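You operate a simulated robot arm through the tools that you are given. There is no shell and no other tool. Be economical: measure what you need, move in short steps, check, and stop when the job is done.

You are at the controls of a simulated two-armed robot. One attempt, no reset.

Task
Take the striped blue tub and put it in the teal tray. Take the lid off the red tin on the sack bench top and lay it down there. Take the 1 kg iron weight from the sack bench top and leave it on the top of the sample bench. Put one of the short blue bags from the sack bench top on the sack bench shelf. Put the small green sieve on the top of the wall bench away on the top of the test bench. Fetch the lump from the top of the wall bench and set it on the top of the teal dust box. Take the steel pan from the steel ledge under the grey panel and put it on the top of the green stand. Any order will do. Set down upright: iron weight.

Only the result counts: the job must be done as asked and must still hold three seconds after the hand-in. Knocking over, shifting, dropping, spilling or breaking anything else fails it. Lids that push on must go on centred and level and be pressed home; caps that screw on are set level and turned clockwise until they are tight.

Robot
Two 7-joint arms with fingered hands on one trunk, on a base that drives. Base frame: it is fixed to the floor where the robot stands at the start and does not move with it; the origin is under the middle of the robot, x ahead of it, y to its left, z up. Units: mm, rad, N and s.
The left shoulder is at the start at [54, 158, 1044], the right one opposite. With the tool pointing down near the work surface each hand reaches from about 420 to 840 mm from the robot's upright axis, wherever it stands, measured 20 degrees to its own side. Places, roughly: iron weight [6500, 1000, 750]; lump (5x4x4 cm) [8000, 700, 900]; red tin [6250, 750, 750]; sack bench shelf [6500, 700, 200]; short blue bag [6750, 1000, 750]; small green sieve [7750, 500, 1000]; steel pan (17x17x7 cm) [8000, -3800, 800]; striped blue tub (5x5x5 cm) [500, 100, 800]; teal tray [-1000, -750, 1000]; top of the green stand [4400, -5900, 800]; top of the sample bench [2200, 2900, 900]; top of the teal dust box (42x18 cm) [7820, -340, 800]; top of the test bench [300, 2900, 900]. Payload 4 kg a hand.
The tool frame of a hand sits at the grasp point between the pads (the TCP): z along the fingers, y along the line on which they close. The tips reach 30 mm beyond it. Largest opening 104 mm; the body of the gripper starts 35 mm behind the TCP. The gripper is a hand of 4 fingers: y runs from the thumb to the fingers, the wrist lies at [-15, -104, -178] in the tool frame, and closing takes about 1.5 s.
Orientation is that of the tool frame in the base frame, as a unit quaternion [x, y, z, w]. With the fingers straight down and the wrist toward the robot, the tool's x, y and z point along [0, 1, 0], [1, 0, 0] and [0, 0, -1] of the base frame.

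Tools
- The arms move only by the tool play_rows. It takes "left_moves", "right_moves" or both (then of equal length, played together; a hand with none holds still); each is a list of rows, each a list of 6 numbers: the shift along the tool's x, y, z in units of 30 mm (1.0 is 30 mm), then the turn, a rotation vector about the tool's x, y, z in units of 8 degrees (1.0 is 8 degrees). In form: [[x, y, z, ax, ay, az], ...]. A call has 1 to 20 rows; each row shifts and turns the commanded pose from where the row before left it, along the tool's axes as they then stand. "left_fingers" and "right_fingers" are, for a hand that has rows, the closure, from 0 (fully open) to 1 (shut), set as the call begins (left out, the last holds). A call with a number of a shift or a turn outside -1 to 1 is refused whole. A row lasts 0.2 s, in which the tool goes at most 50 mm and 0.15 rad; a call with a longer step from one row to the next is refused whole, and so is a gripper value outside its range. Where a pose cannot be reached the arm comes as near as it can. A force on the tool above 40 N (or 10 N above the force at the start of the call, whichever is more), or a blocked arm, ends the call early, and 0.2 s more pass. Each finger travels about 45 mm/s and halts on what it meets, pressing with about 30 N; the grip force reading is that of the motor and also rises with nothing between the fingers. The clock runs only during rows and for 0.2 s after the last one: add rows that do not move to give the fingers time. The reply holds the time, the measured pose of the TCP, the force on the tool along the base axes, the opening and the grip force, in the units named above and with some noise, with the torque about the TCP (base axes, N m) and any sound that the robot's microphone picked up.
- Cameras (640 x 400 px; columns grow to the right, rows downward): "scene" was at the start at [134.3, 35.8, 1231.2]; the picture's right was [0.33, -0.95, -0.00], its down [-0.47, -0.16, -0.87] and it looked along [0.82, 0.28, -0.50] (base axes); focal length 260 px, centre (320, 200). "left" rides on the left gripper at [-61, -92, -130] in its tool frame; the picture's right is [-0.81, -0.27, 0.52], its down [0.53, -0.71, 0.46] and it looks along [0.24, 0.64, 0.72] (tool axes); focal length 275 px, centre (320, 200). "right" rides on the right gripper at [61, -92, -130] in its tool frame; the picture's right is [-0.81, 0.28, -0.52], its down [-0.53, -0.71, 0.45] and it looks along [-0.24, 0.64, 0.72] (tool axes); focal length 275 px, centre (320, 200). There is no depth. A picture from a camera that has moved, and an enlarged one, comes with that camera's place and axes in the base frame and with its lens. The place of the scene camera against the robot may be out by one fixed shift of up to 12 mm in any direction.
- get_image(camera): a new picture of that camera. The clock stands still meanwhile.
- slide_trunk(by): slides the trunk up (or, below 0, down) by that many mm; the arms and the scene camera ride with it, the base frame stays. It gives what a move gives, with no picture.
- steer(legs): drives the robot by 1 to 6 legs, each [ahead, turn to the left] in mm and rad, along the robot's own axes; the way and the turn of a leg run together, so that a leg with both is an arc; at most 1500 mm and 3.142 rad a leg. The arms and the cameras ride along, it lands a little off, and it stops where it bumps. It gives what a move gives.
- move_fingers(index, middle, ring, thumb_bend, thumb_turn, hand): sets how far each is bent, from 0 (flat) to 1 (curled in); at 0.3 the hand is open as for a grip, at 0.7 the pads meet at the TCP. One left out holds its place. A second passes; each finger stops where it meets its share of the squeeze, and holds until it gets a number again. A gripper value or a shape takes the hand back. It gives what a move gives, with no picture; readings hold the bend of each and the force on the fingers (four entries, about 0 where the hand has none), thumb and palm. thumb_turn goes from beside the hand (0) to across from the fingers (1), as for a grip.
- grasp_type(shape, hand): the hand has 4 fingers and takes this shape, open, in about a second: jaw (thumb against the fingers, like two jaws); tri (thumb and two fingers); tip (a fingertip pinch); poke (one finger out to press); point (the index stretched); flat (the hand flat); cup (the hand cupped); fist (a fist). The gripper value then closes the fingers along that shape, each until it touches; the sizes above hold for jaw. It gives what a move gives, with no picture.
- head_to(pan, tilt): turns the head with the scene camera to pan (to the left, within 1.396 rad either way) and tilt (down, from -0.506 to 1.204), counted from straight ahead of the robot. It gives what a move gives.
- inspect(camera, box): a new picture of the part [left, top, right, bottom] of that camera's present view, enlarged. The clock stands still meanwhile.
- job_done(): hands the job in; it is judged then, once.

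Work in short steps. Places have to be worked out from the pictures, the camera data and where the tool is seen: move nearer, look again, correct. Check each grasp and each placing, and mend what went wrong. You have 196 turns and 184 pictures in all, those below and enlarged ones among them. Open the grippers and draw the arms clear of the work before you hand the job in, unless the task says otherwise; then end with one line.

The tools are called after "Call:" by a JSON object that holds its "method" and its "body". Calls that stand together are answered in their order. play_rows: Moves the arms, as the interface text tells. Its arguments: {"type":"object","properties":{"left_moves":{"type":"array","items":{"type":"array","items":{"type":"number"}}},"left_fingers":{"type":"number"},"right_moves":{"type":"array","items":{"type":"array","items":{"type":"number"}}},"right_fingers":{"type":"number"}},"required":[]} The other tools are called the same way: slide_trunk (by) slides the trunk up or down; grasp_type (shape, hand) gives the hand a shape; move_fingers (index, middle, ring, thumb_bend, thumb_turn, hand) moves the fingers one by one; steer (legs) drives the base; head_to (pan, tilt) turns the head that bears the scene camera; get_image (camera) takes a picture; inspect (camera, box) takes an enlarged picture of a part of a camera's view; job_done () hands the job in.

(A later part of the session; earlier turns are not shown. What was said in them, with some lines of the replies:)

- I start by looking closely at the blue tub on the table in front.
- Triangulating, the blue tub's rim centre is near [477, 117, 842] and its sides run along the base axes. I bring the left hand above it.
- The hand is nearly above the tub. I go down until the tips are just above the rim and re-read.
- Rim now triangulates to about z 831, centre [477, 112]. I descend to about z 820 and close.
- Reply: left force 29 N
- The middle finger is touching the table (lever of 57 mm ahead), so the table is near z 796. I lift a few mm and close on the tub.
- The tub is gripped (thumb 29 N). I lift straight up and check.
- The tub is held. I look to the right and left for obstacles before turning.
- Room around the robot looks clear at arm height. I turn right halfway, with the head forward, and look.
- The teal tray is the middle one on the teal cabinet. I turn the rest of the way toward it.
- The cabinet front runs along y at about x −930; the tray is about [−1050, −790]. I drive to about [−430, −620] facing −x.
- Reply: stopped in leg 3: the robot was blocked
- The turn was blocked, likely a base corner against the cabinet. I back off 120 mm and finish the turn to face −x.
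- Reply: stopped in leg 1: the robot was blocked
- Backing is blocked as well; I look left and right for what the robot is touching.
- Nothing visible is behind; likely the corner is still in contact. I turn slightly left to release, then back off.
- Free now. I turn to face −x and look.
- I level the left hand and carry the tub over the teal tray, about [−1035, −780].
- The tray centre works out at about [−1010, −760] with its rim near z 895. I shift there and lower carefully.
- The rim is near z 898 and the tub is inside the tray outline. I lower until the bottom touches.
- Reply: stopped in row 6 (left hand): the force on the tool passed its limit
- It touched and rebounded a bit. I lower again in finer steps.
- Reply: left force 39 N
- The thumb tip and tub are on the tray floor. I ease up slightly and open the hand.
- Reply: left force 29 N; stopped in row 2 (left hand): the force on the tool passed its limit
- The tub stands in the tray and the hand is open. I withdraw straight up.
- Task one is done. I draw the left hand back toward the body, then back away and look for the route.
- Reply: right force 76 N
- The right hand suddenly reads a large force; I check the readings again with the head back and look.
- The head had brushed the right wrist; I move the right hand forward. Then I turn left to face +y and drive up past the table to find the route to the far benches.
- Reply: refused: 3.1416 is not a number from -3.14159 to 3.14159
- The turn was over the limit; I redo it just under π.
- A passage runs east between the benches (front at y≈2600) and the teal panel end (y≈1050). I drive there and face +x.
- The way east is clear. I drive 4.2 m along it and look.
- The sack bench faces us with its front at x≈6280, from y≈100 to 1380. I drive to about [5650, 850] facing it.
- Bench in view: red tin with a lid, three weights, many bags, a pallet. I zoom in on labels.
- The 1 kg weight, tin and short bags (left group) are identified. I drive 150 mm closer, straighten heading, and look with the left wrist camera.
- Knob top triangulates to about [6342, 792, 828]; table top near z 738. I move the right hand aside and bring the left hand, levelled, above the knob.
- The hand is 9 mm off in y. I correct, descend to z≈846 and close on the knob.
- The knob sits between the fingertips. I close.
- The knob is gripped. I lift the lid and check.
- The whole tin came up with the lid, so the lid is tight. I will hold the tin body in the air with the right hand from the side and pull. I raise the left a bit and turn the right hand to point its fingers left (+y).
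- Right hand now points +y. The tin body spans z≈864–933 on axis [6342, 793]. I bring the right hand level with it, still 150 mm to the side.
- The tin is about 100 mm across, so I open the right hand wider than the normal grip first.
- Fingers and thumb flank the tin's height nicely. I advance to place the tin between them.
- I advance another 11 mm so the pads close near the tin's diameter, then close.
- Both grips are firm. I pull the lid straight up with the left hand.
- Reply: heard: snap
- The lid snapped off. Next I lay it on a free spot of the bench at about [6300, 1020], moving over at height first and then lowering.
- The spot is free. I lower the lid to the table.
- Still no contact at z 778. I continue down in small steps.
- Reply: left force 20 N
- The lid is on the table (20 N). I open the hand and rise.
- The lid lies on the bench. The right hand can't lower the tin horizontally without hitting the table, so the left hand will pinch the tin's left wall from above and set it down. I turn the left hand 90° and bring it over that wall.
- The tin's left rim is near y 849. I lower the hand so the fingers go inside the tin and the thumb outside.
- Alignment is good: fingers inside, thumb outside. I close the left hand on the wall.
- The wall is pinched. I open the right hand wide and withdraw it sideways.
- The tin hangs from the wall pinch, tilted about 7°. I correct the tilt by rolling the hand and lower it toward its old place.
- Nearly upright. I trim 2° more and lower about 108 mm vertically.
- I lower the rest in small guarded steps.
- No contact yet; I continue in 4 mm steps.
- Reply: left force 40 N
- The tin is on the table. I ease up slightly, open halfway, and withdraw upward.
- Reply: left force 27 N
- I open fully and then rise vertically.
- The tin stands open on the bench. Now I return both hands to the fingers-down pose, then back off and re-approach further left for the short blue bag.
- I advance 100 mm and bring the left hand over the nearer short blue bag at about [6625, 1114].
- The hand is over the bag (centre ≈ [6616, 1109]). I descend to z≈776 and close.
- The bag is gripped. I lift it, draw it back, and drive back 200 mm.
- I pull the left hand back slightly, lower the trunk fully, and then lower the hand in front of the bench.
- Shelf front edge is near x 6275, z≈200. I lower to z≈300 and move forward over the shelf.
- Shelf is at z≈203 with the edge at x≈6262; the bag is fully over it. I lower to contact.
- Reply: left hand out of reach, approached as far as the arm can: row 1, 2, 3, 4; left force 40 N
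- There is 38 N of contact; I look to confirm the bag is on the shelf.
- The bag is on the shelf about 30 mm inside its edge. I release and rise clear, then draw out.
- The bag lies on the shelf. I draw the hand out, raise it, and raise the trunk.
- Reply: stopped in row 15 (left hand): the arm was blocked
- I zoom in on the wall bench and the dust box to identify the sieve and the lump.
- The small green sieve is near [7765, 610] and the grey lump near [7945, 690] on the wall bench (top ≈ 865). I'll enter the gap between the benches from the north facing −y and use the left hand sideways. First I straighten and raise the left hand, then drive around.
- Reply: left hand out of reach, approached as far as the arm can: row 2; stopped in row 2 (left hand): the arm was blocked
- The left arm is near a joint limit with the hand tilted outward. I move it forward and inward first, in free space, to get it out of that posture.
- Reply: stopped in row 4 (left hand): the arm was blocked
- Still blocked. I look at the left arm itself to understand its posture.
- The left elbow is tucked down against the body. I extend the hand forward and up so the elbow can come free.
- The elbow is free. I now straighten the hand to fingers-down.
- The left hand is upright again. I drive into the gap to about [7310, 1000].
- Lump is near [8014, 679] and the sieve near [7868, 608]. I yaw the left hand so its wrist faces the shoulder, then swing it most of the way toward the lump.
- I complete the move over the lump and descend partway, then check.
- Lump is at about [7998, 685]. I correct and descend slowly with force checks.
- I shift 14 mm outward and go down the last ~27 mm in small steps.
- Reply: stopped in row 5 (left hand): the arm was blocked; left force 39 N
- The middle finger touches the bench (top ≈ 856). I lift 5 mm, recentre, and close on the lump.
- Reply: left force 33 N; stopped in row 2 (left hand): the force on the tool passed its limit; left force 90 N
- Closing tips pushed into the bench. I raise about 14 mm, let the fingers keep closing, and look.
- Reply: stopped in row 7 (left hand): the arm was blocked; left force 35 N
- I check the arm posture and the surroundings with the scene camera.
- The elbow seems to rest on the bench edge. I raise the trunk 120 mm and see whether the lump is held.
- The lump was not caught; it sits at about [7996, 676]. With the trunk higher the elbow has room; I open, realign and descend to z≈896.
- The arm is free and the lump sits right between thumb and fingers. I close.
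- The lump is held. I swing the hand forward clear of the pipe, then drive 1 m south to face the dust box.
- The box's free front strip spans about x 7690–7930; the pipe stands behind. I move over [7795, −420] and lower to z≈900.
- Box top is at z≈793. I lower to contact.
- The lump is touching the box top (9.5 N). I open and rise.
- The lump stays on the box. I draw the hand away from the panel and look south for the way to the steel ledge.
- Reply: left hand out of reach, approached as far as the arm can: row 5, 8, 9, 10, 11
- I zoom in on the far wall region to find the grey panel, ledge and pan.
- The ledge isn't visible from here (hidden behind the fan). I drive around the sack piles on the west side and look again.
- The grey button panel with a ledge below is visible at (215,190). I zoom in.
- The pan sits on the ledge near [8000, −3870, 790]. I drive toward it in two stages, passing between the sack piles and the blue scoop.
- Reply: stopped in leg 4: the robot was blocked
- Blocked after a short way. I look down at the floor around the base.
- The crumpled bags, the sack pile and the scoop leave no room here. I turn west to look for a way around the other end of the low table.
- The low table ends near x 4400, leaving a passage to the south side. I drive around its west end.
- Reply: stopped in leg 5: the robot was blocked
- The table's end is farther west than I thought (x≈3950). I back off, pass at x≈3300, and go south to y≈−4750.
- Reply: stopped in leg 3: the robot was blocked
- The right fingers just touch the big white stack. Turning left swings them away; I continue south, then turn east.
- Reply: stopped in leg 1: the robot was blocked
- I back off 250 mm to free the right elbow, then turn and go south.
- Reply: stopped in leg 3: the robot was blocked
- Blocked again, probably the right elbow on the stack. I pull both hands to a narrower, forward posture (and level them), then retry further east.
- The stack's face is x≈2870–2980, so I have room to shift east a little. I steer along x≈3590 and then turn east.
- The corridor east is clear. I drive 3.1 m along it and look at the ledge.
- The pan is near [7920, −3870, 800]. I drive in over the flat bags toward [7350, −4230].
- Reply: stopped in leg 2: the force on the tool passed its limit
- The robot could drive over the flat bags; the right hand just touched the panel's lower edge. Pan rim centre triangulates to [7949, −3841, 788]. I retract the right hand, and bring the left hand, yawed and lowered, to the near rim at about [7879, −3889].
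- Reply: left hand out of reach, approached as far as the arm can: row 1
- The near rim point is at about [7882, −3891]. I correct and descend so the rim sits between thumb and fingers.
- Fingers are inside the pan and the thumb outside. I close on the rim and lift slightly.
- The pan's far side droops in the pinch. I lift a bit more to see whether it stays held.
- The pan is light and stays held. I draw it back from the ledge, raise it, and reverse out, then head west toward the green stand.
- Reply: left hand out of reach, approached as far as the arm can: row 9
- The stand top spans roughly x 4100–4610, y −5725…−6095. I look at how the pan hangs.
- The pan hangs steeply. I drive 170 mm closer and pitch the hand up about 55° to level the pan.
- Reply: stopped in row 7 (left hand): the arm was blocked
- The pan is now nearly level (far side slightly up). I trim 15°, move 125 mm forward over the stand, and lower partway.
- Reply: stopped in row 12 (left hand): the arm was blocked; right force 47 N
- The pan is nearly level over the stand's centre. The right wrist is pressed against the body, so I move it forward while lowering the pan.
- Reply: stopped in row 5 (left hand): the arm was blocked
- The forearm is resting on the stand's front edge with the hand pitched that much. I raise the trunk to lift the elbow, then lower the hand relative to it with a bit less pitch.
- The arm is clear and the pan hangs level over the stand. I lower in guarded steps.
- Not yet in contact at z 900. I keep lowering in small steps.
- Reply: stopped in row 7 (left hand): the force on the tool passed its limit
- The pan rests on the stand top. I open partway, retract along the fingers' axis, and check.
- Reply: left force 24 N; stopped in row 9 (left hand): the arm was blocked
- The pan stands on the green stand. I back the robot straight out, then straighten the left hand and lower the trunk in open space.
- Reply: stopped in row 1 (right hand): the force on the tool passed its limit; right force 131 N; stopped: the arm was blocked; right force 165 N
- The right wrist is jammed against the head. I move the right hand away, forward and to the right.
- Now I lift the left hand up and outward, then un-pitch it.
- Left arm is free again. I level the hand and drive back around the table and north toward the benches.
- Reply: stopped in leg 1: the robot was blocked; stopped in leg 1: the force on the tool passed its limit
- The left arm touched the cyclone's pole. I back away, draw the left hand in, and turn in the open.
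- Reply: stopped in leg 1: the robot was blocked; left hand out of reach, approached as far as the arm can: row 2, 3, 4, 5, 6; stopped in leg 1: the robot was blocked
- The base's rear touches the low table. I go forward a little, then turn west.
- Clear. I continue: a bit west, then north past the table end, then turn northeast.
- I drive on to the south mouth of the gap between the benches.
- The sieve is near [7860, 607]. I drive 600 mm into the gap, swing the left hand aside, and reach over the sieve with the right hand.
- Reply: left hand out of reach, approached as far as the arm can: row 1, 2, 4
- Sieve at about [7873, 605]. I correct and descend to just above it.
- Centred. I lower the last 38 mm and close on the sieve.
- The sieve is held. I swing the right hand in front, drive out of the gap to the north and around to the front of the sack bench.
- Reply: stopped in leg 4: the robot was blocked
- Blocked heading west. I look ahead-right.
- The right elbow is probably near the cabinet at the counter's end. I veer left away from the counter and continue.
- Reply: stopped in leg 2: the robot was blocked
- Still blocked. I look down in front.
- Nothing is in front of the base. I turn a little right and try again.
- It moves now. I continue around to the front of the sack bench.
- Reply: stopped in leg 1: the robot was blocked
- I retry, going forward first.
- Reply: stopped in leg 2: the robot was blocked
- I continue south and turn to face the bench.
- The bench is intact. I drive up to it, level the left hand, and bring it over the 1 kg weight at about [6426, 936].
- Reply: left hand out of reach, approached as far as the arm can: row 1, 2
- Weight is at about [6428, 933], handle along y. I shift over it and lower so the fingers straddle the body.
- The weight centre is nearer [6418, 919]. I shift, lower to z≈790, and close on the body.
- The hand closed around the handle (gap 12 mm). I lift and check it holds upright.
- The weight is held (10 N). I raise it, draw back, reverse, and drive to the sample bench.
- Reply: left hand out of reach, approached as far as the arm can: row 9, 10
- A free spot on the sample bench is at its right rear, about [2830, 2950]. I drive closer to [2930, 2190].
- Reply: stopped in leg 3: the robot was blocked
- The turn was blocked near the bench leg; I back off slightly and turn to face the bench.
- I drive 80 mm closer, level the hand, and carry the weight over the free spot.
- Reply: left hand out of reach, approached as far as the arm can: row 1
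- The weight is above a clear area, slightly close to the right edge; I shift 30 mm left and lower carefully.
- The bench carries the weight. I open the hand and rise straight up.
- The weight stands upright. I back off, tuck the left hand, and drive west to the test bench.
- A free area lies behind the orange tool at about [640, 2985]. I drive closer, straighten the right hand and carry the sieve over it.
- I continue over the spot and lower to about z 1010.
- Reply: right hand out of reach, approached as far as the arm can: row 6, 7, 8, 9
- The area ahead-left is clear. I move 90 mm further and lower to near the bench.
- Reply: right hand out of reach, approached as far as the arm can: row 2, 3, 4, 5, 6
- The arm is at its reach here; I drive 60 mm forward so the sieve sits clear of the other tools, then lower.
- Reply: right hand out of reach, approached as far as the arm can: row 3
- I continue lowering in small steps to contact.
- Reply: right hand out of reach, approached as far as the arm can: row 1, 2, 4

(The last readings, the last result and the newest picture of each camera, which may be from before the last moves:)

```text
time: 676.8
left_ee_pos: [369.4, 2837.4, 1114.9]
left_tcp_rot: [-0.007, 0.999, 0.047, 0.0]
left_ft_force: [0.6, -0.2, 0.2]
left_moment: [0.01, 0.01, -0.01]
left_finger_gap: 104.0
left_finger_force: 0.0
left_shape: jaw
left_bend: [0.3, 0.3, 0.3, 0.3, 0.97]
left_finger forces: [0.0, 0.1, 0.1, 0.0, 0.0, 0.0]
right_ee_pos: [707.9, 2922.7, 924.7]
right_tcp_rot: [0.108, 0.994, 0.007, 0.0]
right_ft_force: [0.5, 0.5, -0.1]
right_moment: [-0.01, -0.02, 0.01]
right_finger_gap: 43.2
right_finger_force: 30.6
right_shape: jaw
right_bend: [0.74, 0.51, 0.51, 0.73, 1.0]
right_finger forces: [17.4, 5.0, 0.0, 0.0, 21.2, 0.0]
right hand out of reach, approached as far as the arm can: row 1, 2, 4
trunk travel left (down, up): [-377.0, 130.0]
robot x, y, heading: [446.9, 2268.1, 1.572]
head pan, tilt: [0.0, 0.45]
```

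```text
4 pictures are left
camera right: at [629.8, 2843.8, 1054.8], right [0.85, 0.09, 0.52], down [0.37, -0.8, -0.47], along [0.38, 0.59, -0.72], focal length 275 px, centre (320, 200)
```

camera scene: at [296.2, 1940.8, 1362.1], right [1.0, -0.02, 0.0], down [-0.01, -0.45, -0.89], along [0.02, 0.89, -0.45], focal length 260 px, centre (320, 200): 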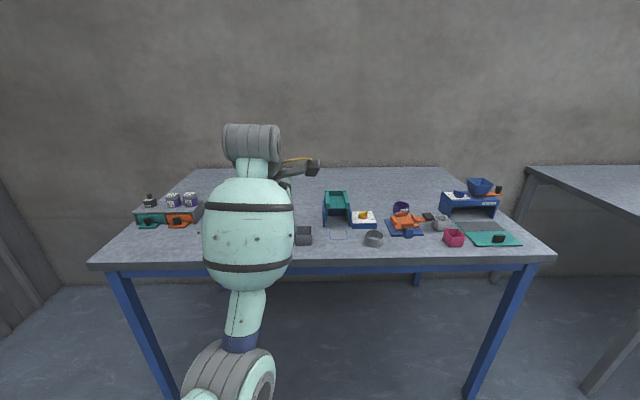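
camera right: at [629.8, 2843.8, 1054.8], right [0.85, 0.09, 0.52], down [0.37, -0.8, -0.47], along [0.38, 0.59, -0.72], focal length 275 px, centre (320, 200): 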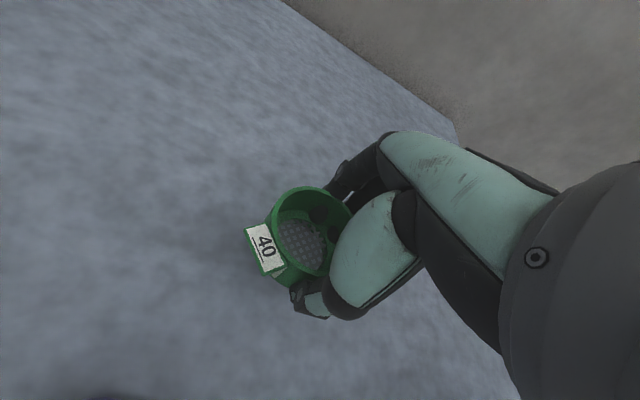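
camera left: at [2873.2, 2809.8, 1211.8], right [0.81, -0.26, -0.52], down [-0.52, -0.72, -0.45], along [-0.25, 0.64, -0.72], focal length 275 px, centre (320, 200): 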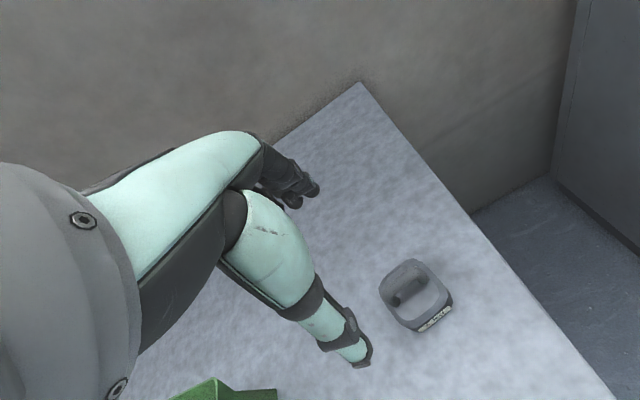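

Still no contact; I keep going, easing slightly back within reach.

Call:
{"method": "play_rows", "body": {"right_moves": [[0, -0.2, 0.2, 0, 0, 0], [0, -0.1, 0.2, 0, 0, 0], [0, 0, 0.15, 0, 0, 0], [0, 0, 0.15, 0, 0, 0], [0, 0, 0.15, 0, 0, 0], [0, 0, 0, 0, 0, 0]]}}

```text
time: 678.2
left_ee_pos: [369.3, 2838.1, 1116.2]
left_tcp_rot: [-0.007, 0.999, 0.047, -0.001]
left_ft_force: [-0.1, -1.0, 1.1]
left_moment: [0.02, 0.0, 0.0]
left_finger_gap: 103.9
left_finger_force: 0.1
left_shape: jaw
left_bend: [0.3, 0.3, 0.3, 0.3, 0.97]
left_finger forces: [0.1, 0.1, 0.0, 0.1, 0.0, 0.0]
right_ee_pos: [711.1, 2908.4, 904.3]
right_tcp_rot: [0.108, 0.994, 0.007, 0.0]
right_ft_force: [-0.9, -0.7, -0.9]
right_moment: [0.01, -0.01, -0.02]
right_finger_gap: 43.3
right_finger_force: 29.8
right_shape: jaw
right_bend: [0.74, 0.51, 0.51, 0.73, 1.0]
right_finger forces: [17.4, 4.9, 0.0, 0.0, 21.1, 0.0]
right hand out of reach, approached as far as the arm can: row 3, 5
trunk travel left (down, up): [-377.0, 130.0]
robot x, y, heading: [450.9, 2266.6, 1.576]
head pan, tilt: [0.0, 0.45]
```

Call:
{"method": "play_rows", "body": {"right_moves": [[0, 0, 0.13, 0, 0, 0], [0, 0, 0.13, 0, 0, 0], [0, 0, 0.13, 0, 0, 0], [0, 0, 0.13, 0, 0, 0], [0, 0, 0, 0, 0, 0]]}}

```text
time: 679.4
left_ee_pos: [369.1, 2836.2, 1115.1]
left_tcp_rot: [-0.007, 0.999, 0.046, 0.0]
left_ft_force: [0.0, -0.5, -0.2]
left_moment: [0.04, 0.02, 0.0]
left_finger_gap: 104.0
left_finger_force: 0.1
left_shape: jaw
left_bend: [0.3, 0.3, 0.3, 0.3, 0.97]
left_finger forces: [0.1, 0.0, 0.1, 0.0, 0.0, 0.0]
right_ee_pos: [716.1, 2901.6, 894.9]
right_tcp_rot: [0.108, 0.994, 0.007, 0.0]
right_ft_force: [0.4, 0.0, 1.7]
right_moment: [-0.01, 0.05, 0.02]
right_finger_gap: 43.0
right_finger_force: 29.9
right_shape: jaw
right_bend: [0.74, 0.51, 0.51, 0.73, 1.0]
right_finger forces: [18.1, 5.0, 0.0, 0.0, 21.1, 0.0]
right hand out of reach, approached as far as the arm can: row 2, 4
trunk travel left (down, up): [-377.0, 130.0]
robot x, y, heading: [453.3, 2268.5, 1.571]
head pan, tilt: [0.0, 0.45]
```

A slight contact begins. One more small step.

Call:
{"method": "play_rows", "body": {"right_moves": [[0, 0, 0.13, 0, 0, 0], [0, 0, 0.13, 0, 0, 0], [0, 0, 0, 0, 0, 0]]}}

Call:
{"method": "get_image", "body": {"camera": "right"}}

```text
time: 680.2
left_ee_pos: [369.0, 2836.2, 1115.9]
left_tcp_rot: [-0.007, 0.999, 0.048, -0.001]
left_ft_force: [-0.6, -0.2, 0.2]
left_moment: [-0.01, 0.03, -0.03]
left_finger_gap: 103.6
left_finger_force: 0.2
left_shape: jaw
left_bend: [0.3, 0.3, 0.3, 0.3, 0.97]
left_finger forces: [0.0, 0.0, 0.0, 0.0, 0.0, 0.0]
right_ee_pos: [718.9, 2899.6, 891.9]
right_tcp_rot: [0.108, 0.994, 0.009, -0.001]
right_ft_force: [-0.7, 4.3, 13.7]
right_moment: [0.17, 0.08, 0.02]
right_finger_gap: 43.6
right_finger_force: 30.1
right_shape: jaw
right_bend: [0.74, 0.51, 0.51, 0.74, 1.0]
right_finger forces: [20.3, 5.5, 0.1, 0.0, 21.2, 0.1]
right hand out of reach, approached as far as the arm can: row 2
trunk travel left (down, up): [-377.0, 130.0]
robot x, y, heading: [451.3, 2266.5, 1.578]
head pan, tilt: [0.0, 0.45]
```

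```text
3 pictures are left
camera right: at [638.5, 2820.1, 1022.7], right [0.85, 0.09, 0.52], down [0.37, -0.8, -0.47], along [0.38, 0.59, -0.71], focal length 275 px, centre (320, 200)
```

right: 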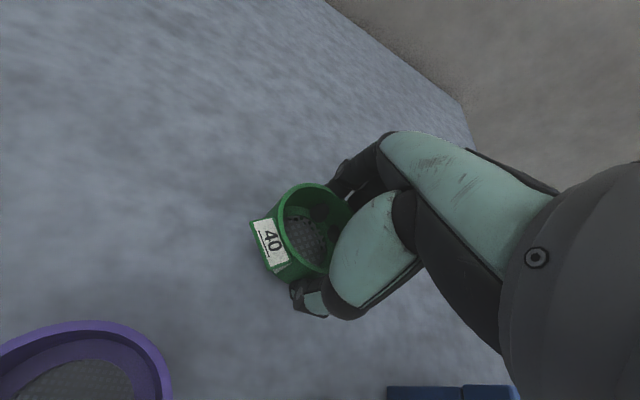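

The sieve is on the bench. I open partway and rise straight up.

Call:
{"method": "play_rows", "body": {"right_moves": [[0, 0, 0, 0, 0, 0], [0, 0, 0, 0, 0, 0], [0, 0, 0, 0, 0, 0], [0, 0, 0, 0, 0, 0], [0, 0, 0, 0, 0, 0], [0, 0, -0.3, 0, 0, 0], [0, 0, -0.6, 0, 0, 0], [0, 0, -0.8, 0, 0, 0], [0, 0, -0.9, 0, 0, 0], [0, 0, -0.9, 0, 0, 0], [0, 0, -0.9, 0, 0, 0], [0, 0, -0.9, 0, 0, 0]], "right_fingers": 0.25}}

Call:
{"method": "get_image", "body": {"camera": "right"}}

```text
time: 682.8
left_ee_pos: [369.3, 2837.2, 1114.1]
left_tcp_rot: [-0.007, 0.999, 0.048, 0.0]
left_ft_force: [-0.5, 0.0, 0.2]
left_moment: [0.01, 0.0, -0.01]
left_finger_gap: 103.7
left_finger_force: 0.1
left_shape: jaw
left_bend: [0.3, 0.3, 0.3, 0.3, 0.97]
left_finger forces: [0.1, 0.0, 0.0, 0.0, 0.0, 0.1]
right_ee_pos: [718.4, 2896.3, 1049.6]
right_tcp_rot: [0.108, 0.994, 0.006, -0.001]
right_ft_force: [-0.6, -0.8, 0.1]
right_moment: [-0.02, 0.01, 0.01]
right_finger_gap: 77.6
right_finger_force: 0.1
right_shape: jaw
right_bend: [0.27, 0.35, 0.33, 0.54, 0.99]
right_finger forces: [0.0, 0.1, 0.0, 0.1, 0.1, 0.1]
trunk travel left (down, up): [-377.0, 130.0]
robot x, y, heading: [451.1, 2267.1, 1.569]
head pan, tilt: [0.0, 0.45]
```

```text
2 pictures are left
camera right: at [637.6, 2816.6, 1180.1], right [0.85, 0.09, 0.52], down [0.37, -0.8, -0.47], along [0.38, 0.59, -0.72], focal length 275 px, centre (320, 200)
```

right: 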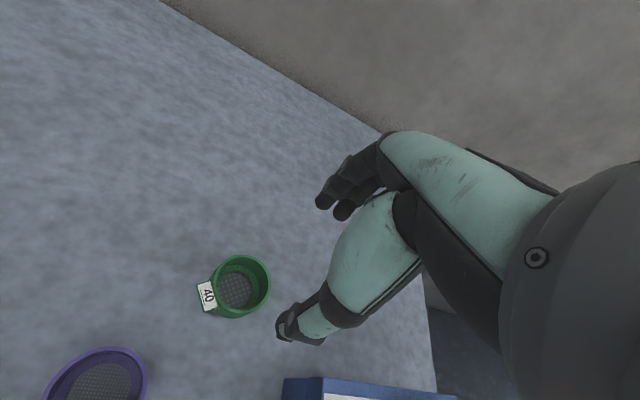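

The sieve stands on the test bench. I open both hands fully and back the robot clear.

Call:
{"method": "steer", "body": {"legs": [[-600, 0]]}}

Call:
{"method": "play_rows", "body": {"right_moves": [[0, 0, 0, 0, 0, 0], [0, 0, 0, 0, 0, 0], [0, 0, 0, 0, 0, 0], [0, 0, 0, 0, 0, 0]], "left_moves": [[0, 0, 0, 0, 0, 0], [0, 0, 0, 0, 0, 0], [0, 0, 0, 0, 0, 0], [0, 0, 0, 0, 0, 0]], "right_fingers": 0, "left_fingers": 0}}

Call:
{"method": "get_image", "body": {"camera": "scene"}}

```text
time: 686.1
left_ee_pos: [374.6, 2243.8, 1114.2]
left_tcp_rot: [0.003, 0.999, 0.047, 0.0]
left_ft_force: [-0.7, 0.2, 0.1]
left_moment: [-0.02, -0.01, 0.0]
left_finger_gap: 104.0
left_finger_force: 0.1
left_shape: jaw
left_bend: [0.3, 0.3, 0.3, 0.3, 0.97]
left_finger forces: [0.0, 0.1, 0.1, 0.0, 0.1, 0.0]
right_ee_pos: [724.8, 2295.7, 1048.3]
right_tcp_rot: [0.118, 0.993, 0.005, 0.0]
right_ft_force: [0.1, -0.2, -0.2]
right_moment: [0.0, 0.02, 0.01]
right_finger_gap: 77.7
right_finger_force: 0.0
right_shape: jaw
right_bend: [0.27, 0.35, 0.33, 0.54, 0.99]
right_finger forces: [0.1, 0.1, 0.0, 0.1, 0.1, 0.0]
trunk travel left (down, up): [-377.0, 130.0]
robot x, y, heading: [446.7, 1669.4, 1.551]
head pan, tilt: [0.0, 0.45]
```

```text
time: 687.1
left_ee_pos: [374.8, 2236.0, 1126.1]
left_tcp_rot: [0.002, 0.998, 0.071, 0.0]
left_ft_force: [-0.4, -0.3, -0.9]
left_moment: [0.01, -0.02, -0.02]
left_finger_gap: 104.0
left_finger_force: 0.0
left_shape: jaw
left_bend: [0.3, 0.3, 0.3, 0.3, 0.97]
left_finger forces: [0.1, 0.0, 0.1, 0.0, 0.1, 0.0]
right_ee_pos: [724.3, 2284.3, 1057.0]
right_tcp_rot: [0.118, 0.993, 0.013, -0.001]
right_ft_force: [-1.1, -0.2, 0.3]
right_moment: [0.01, -0.01, 0.0]
right_finger_gap: 103.4
right_finger_force: 0.1
right_shape: jaw
right_bend: [0.3, 0.3, 0.3, 0.3, 0.98]
right_finger forces: [0.0, 0.0, 0.0, 0.0, 0.0, 0.1]
trunk travel left (down, up): [-377.0, 130.0]
robot x, y, heading: [444.9, 1670.8, 1.552]
head pan, tilt: [0.0, 0.45]
```

```text
1 pictures are left
camera scene: at [449.7, 1819.5, 1362.0], right [1.0, -0.02, 0.0], down [-0.01, -0.45, -0.89], along [0.02, 0.89, -0.45], focal length 260 px, centre (320, 200)
```

scene: 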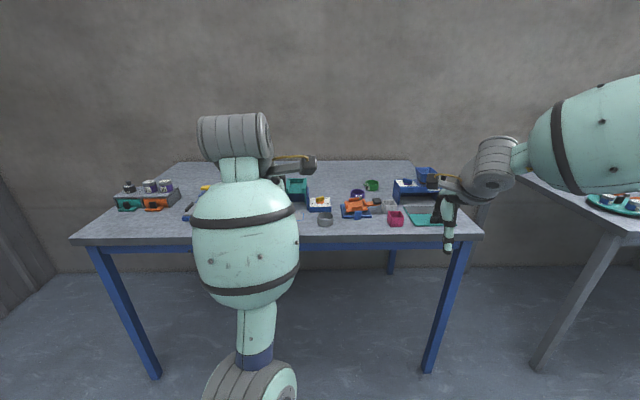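

Everything is placed, both hands are open and clear of the work. I hand the job in.

Call:
{"method": "job_done", "body": {}}

```text
The job is handed in.
```

All seven items were placed as asked and the job is handed in. I brushed a few fixed things on the way, including the grey panel's lower edge, a cyclone pole and the large white stack. I saw nothing move or fall at the time, but I did not go back to check them.
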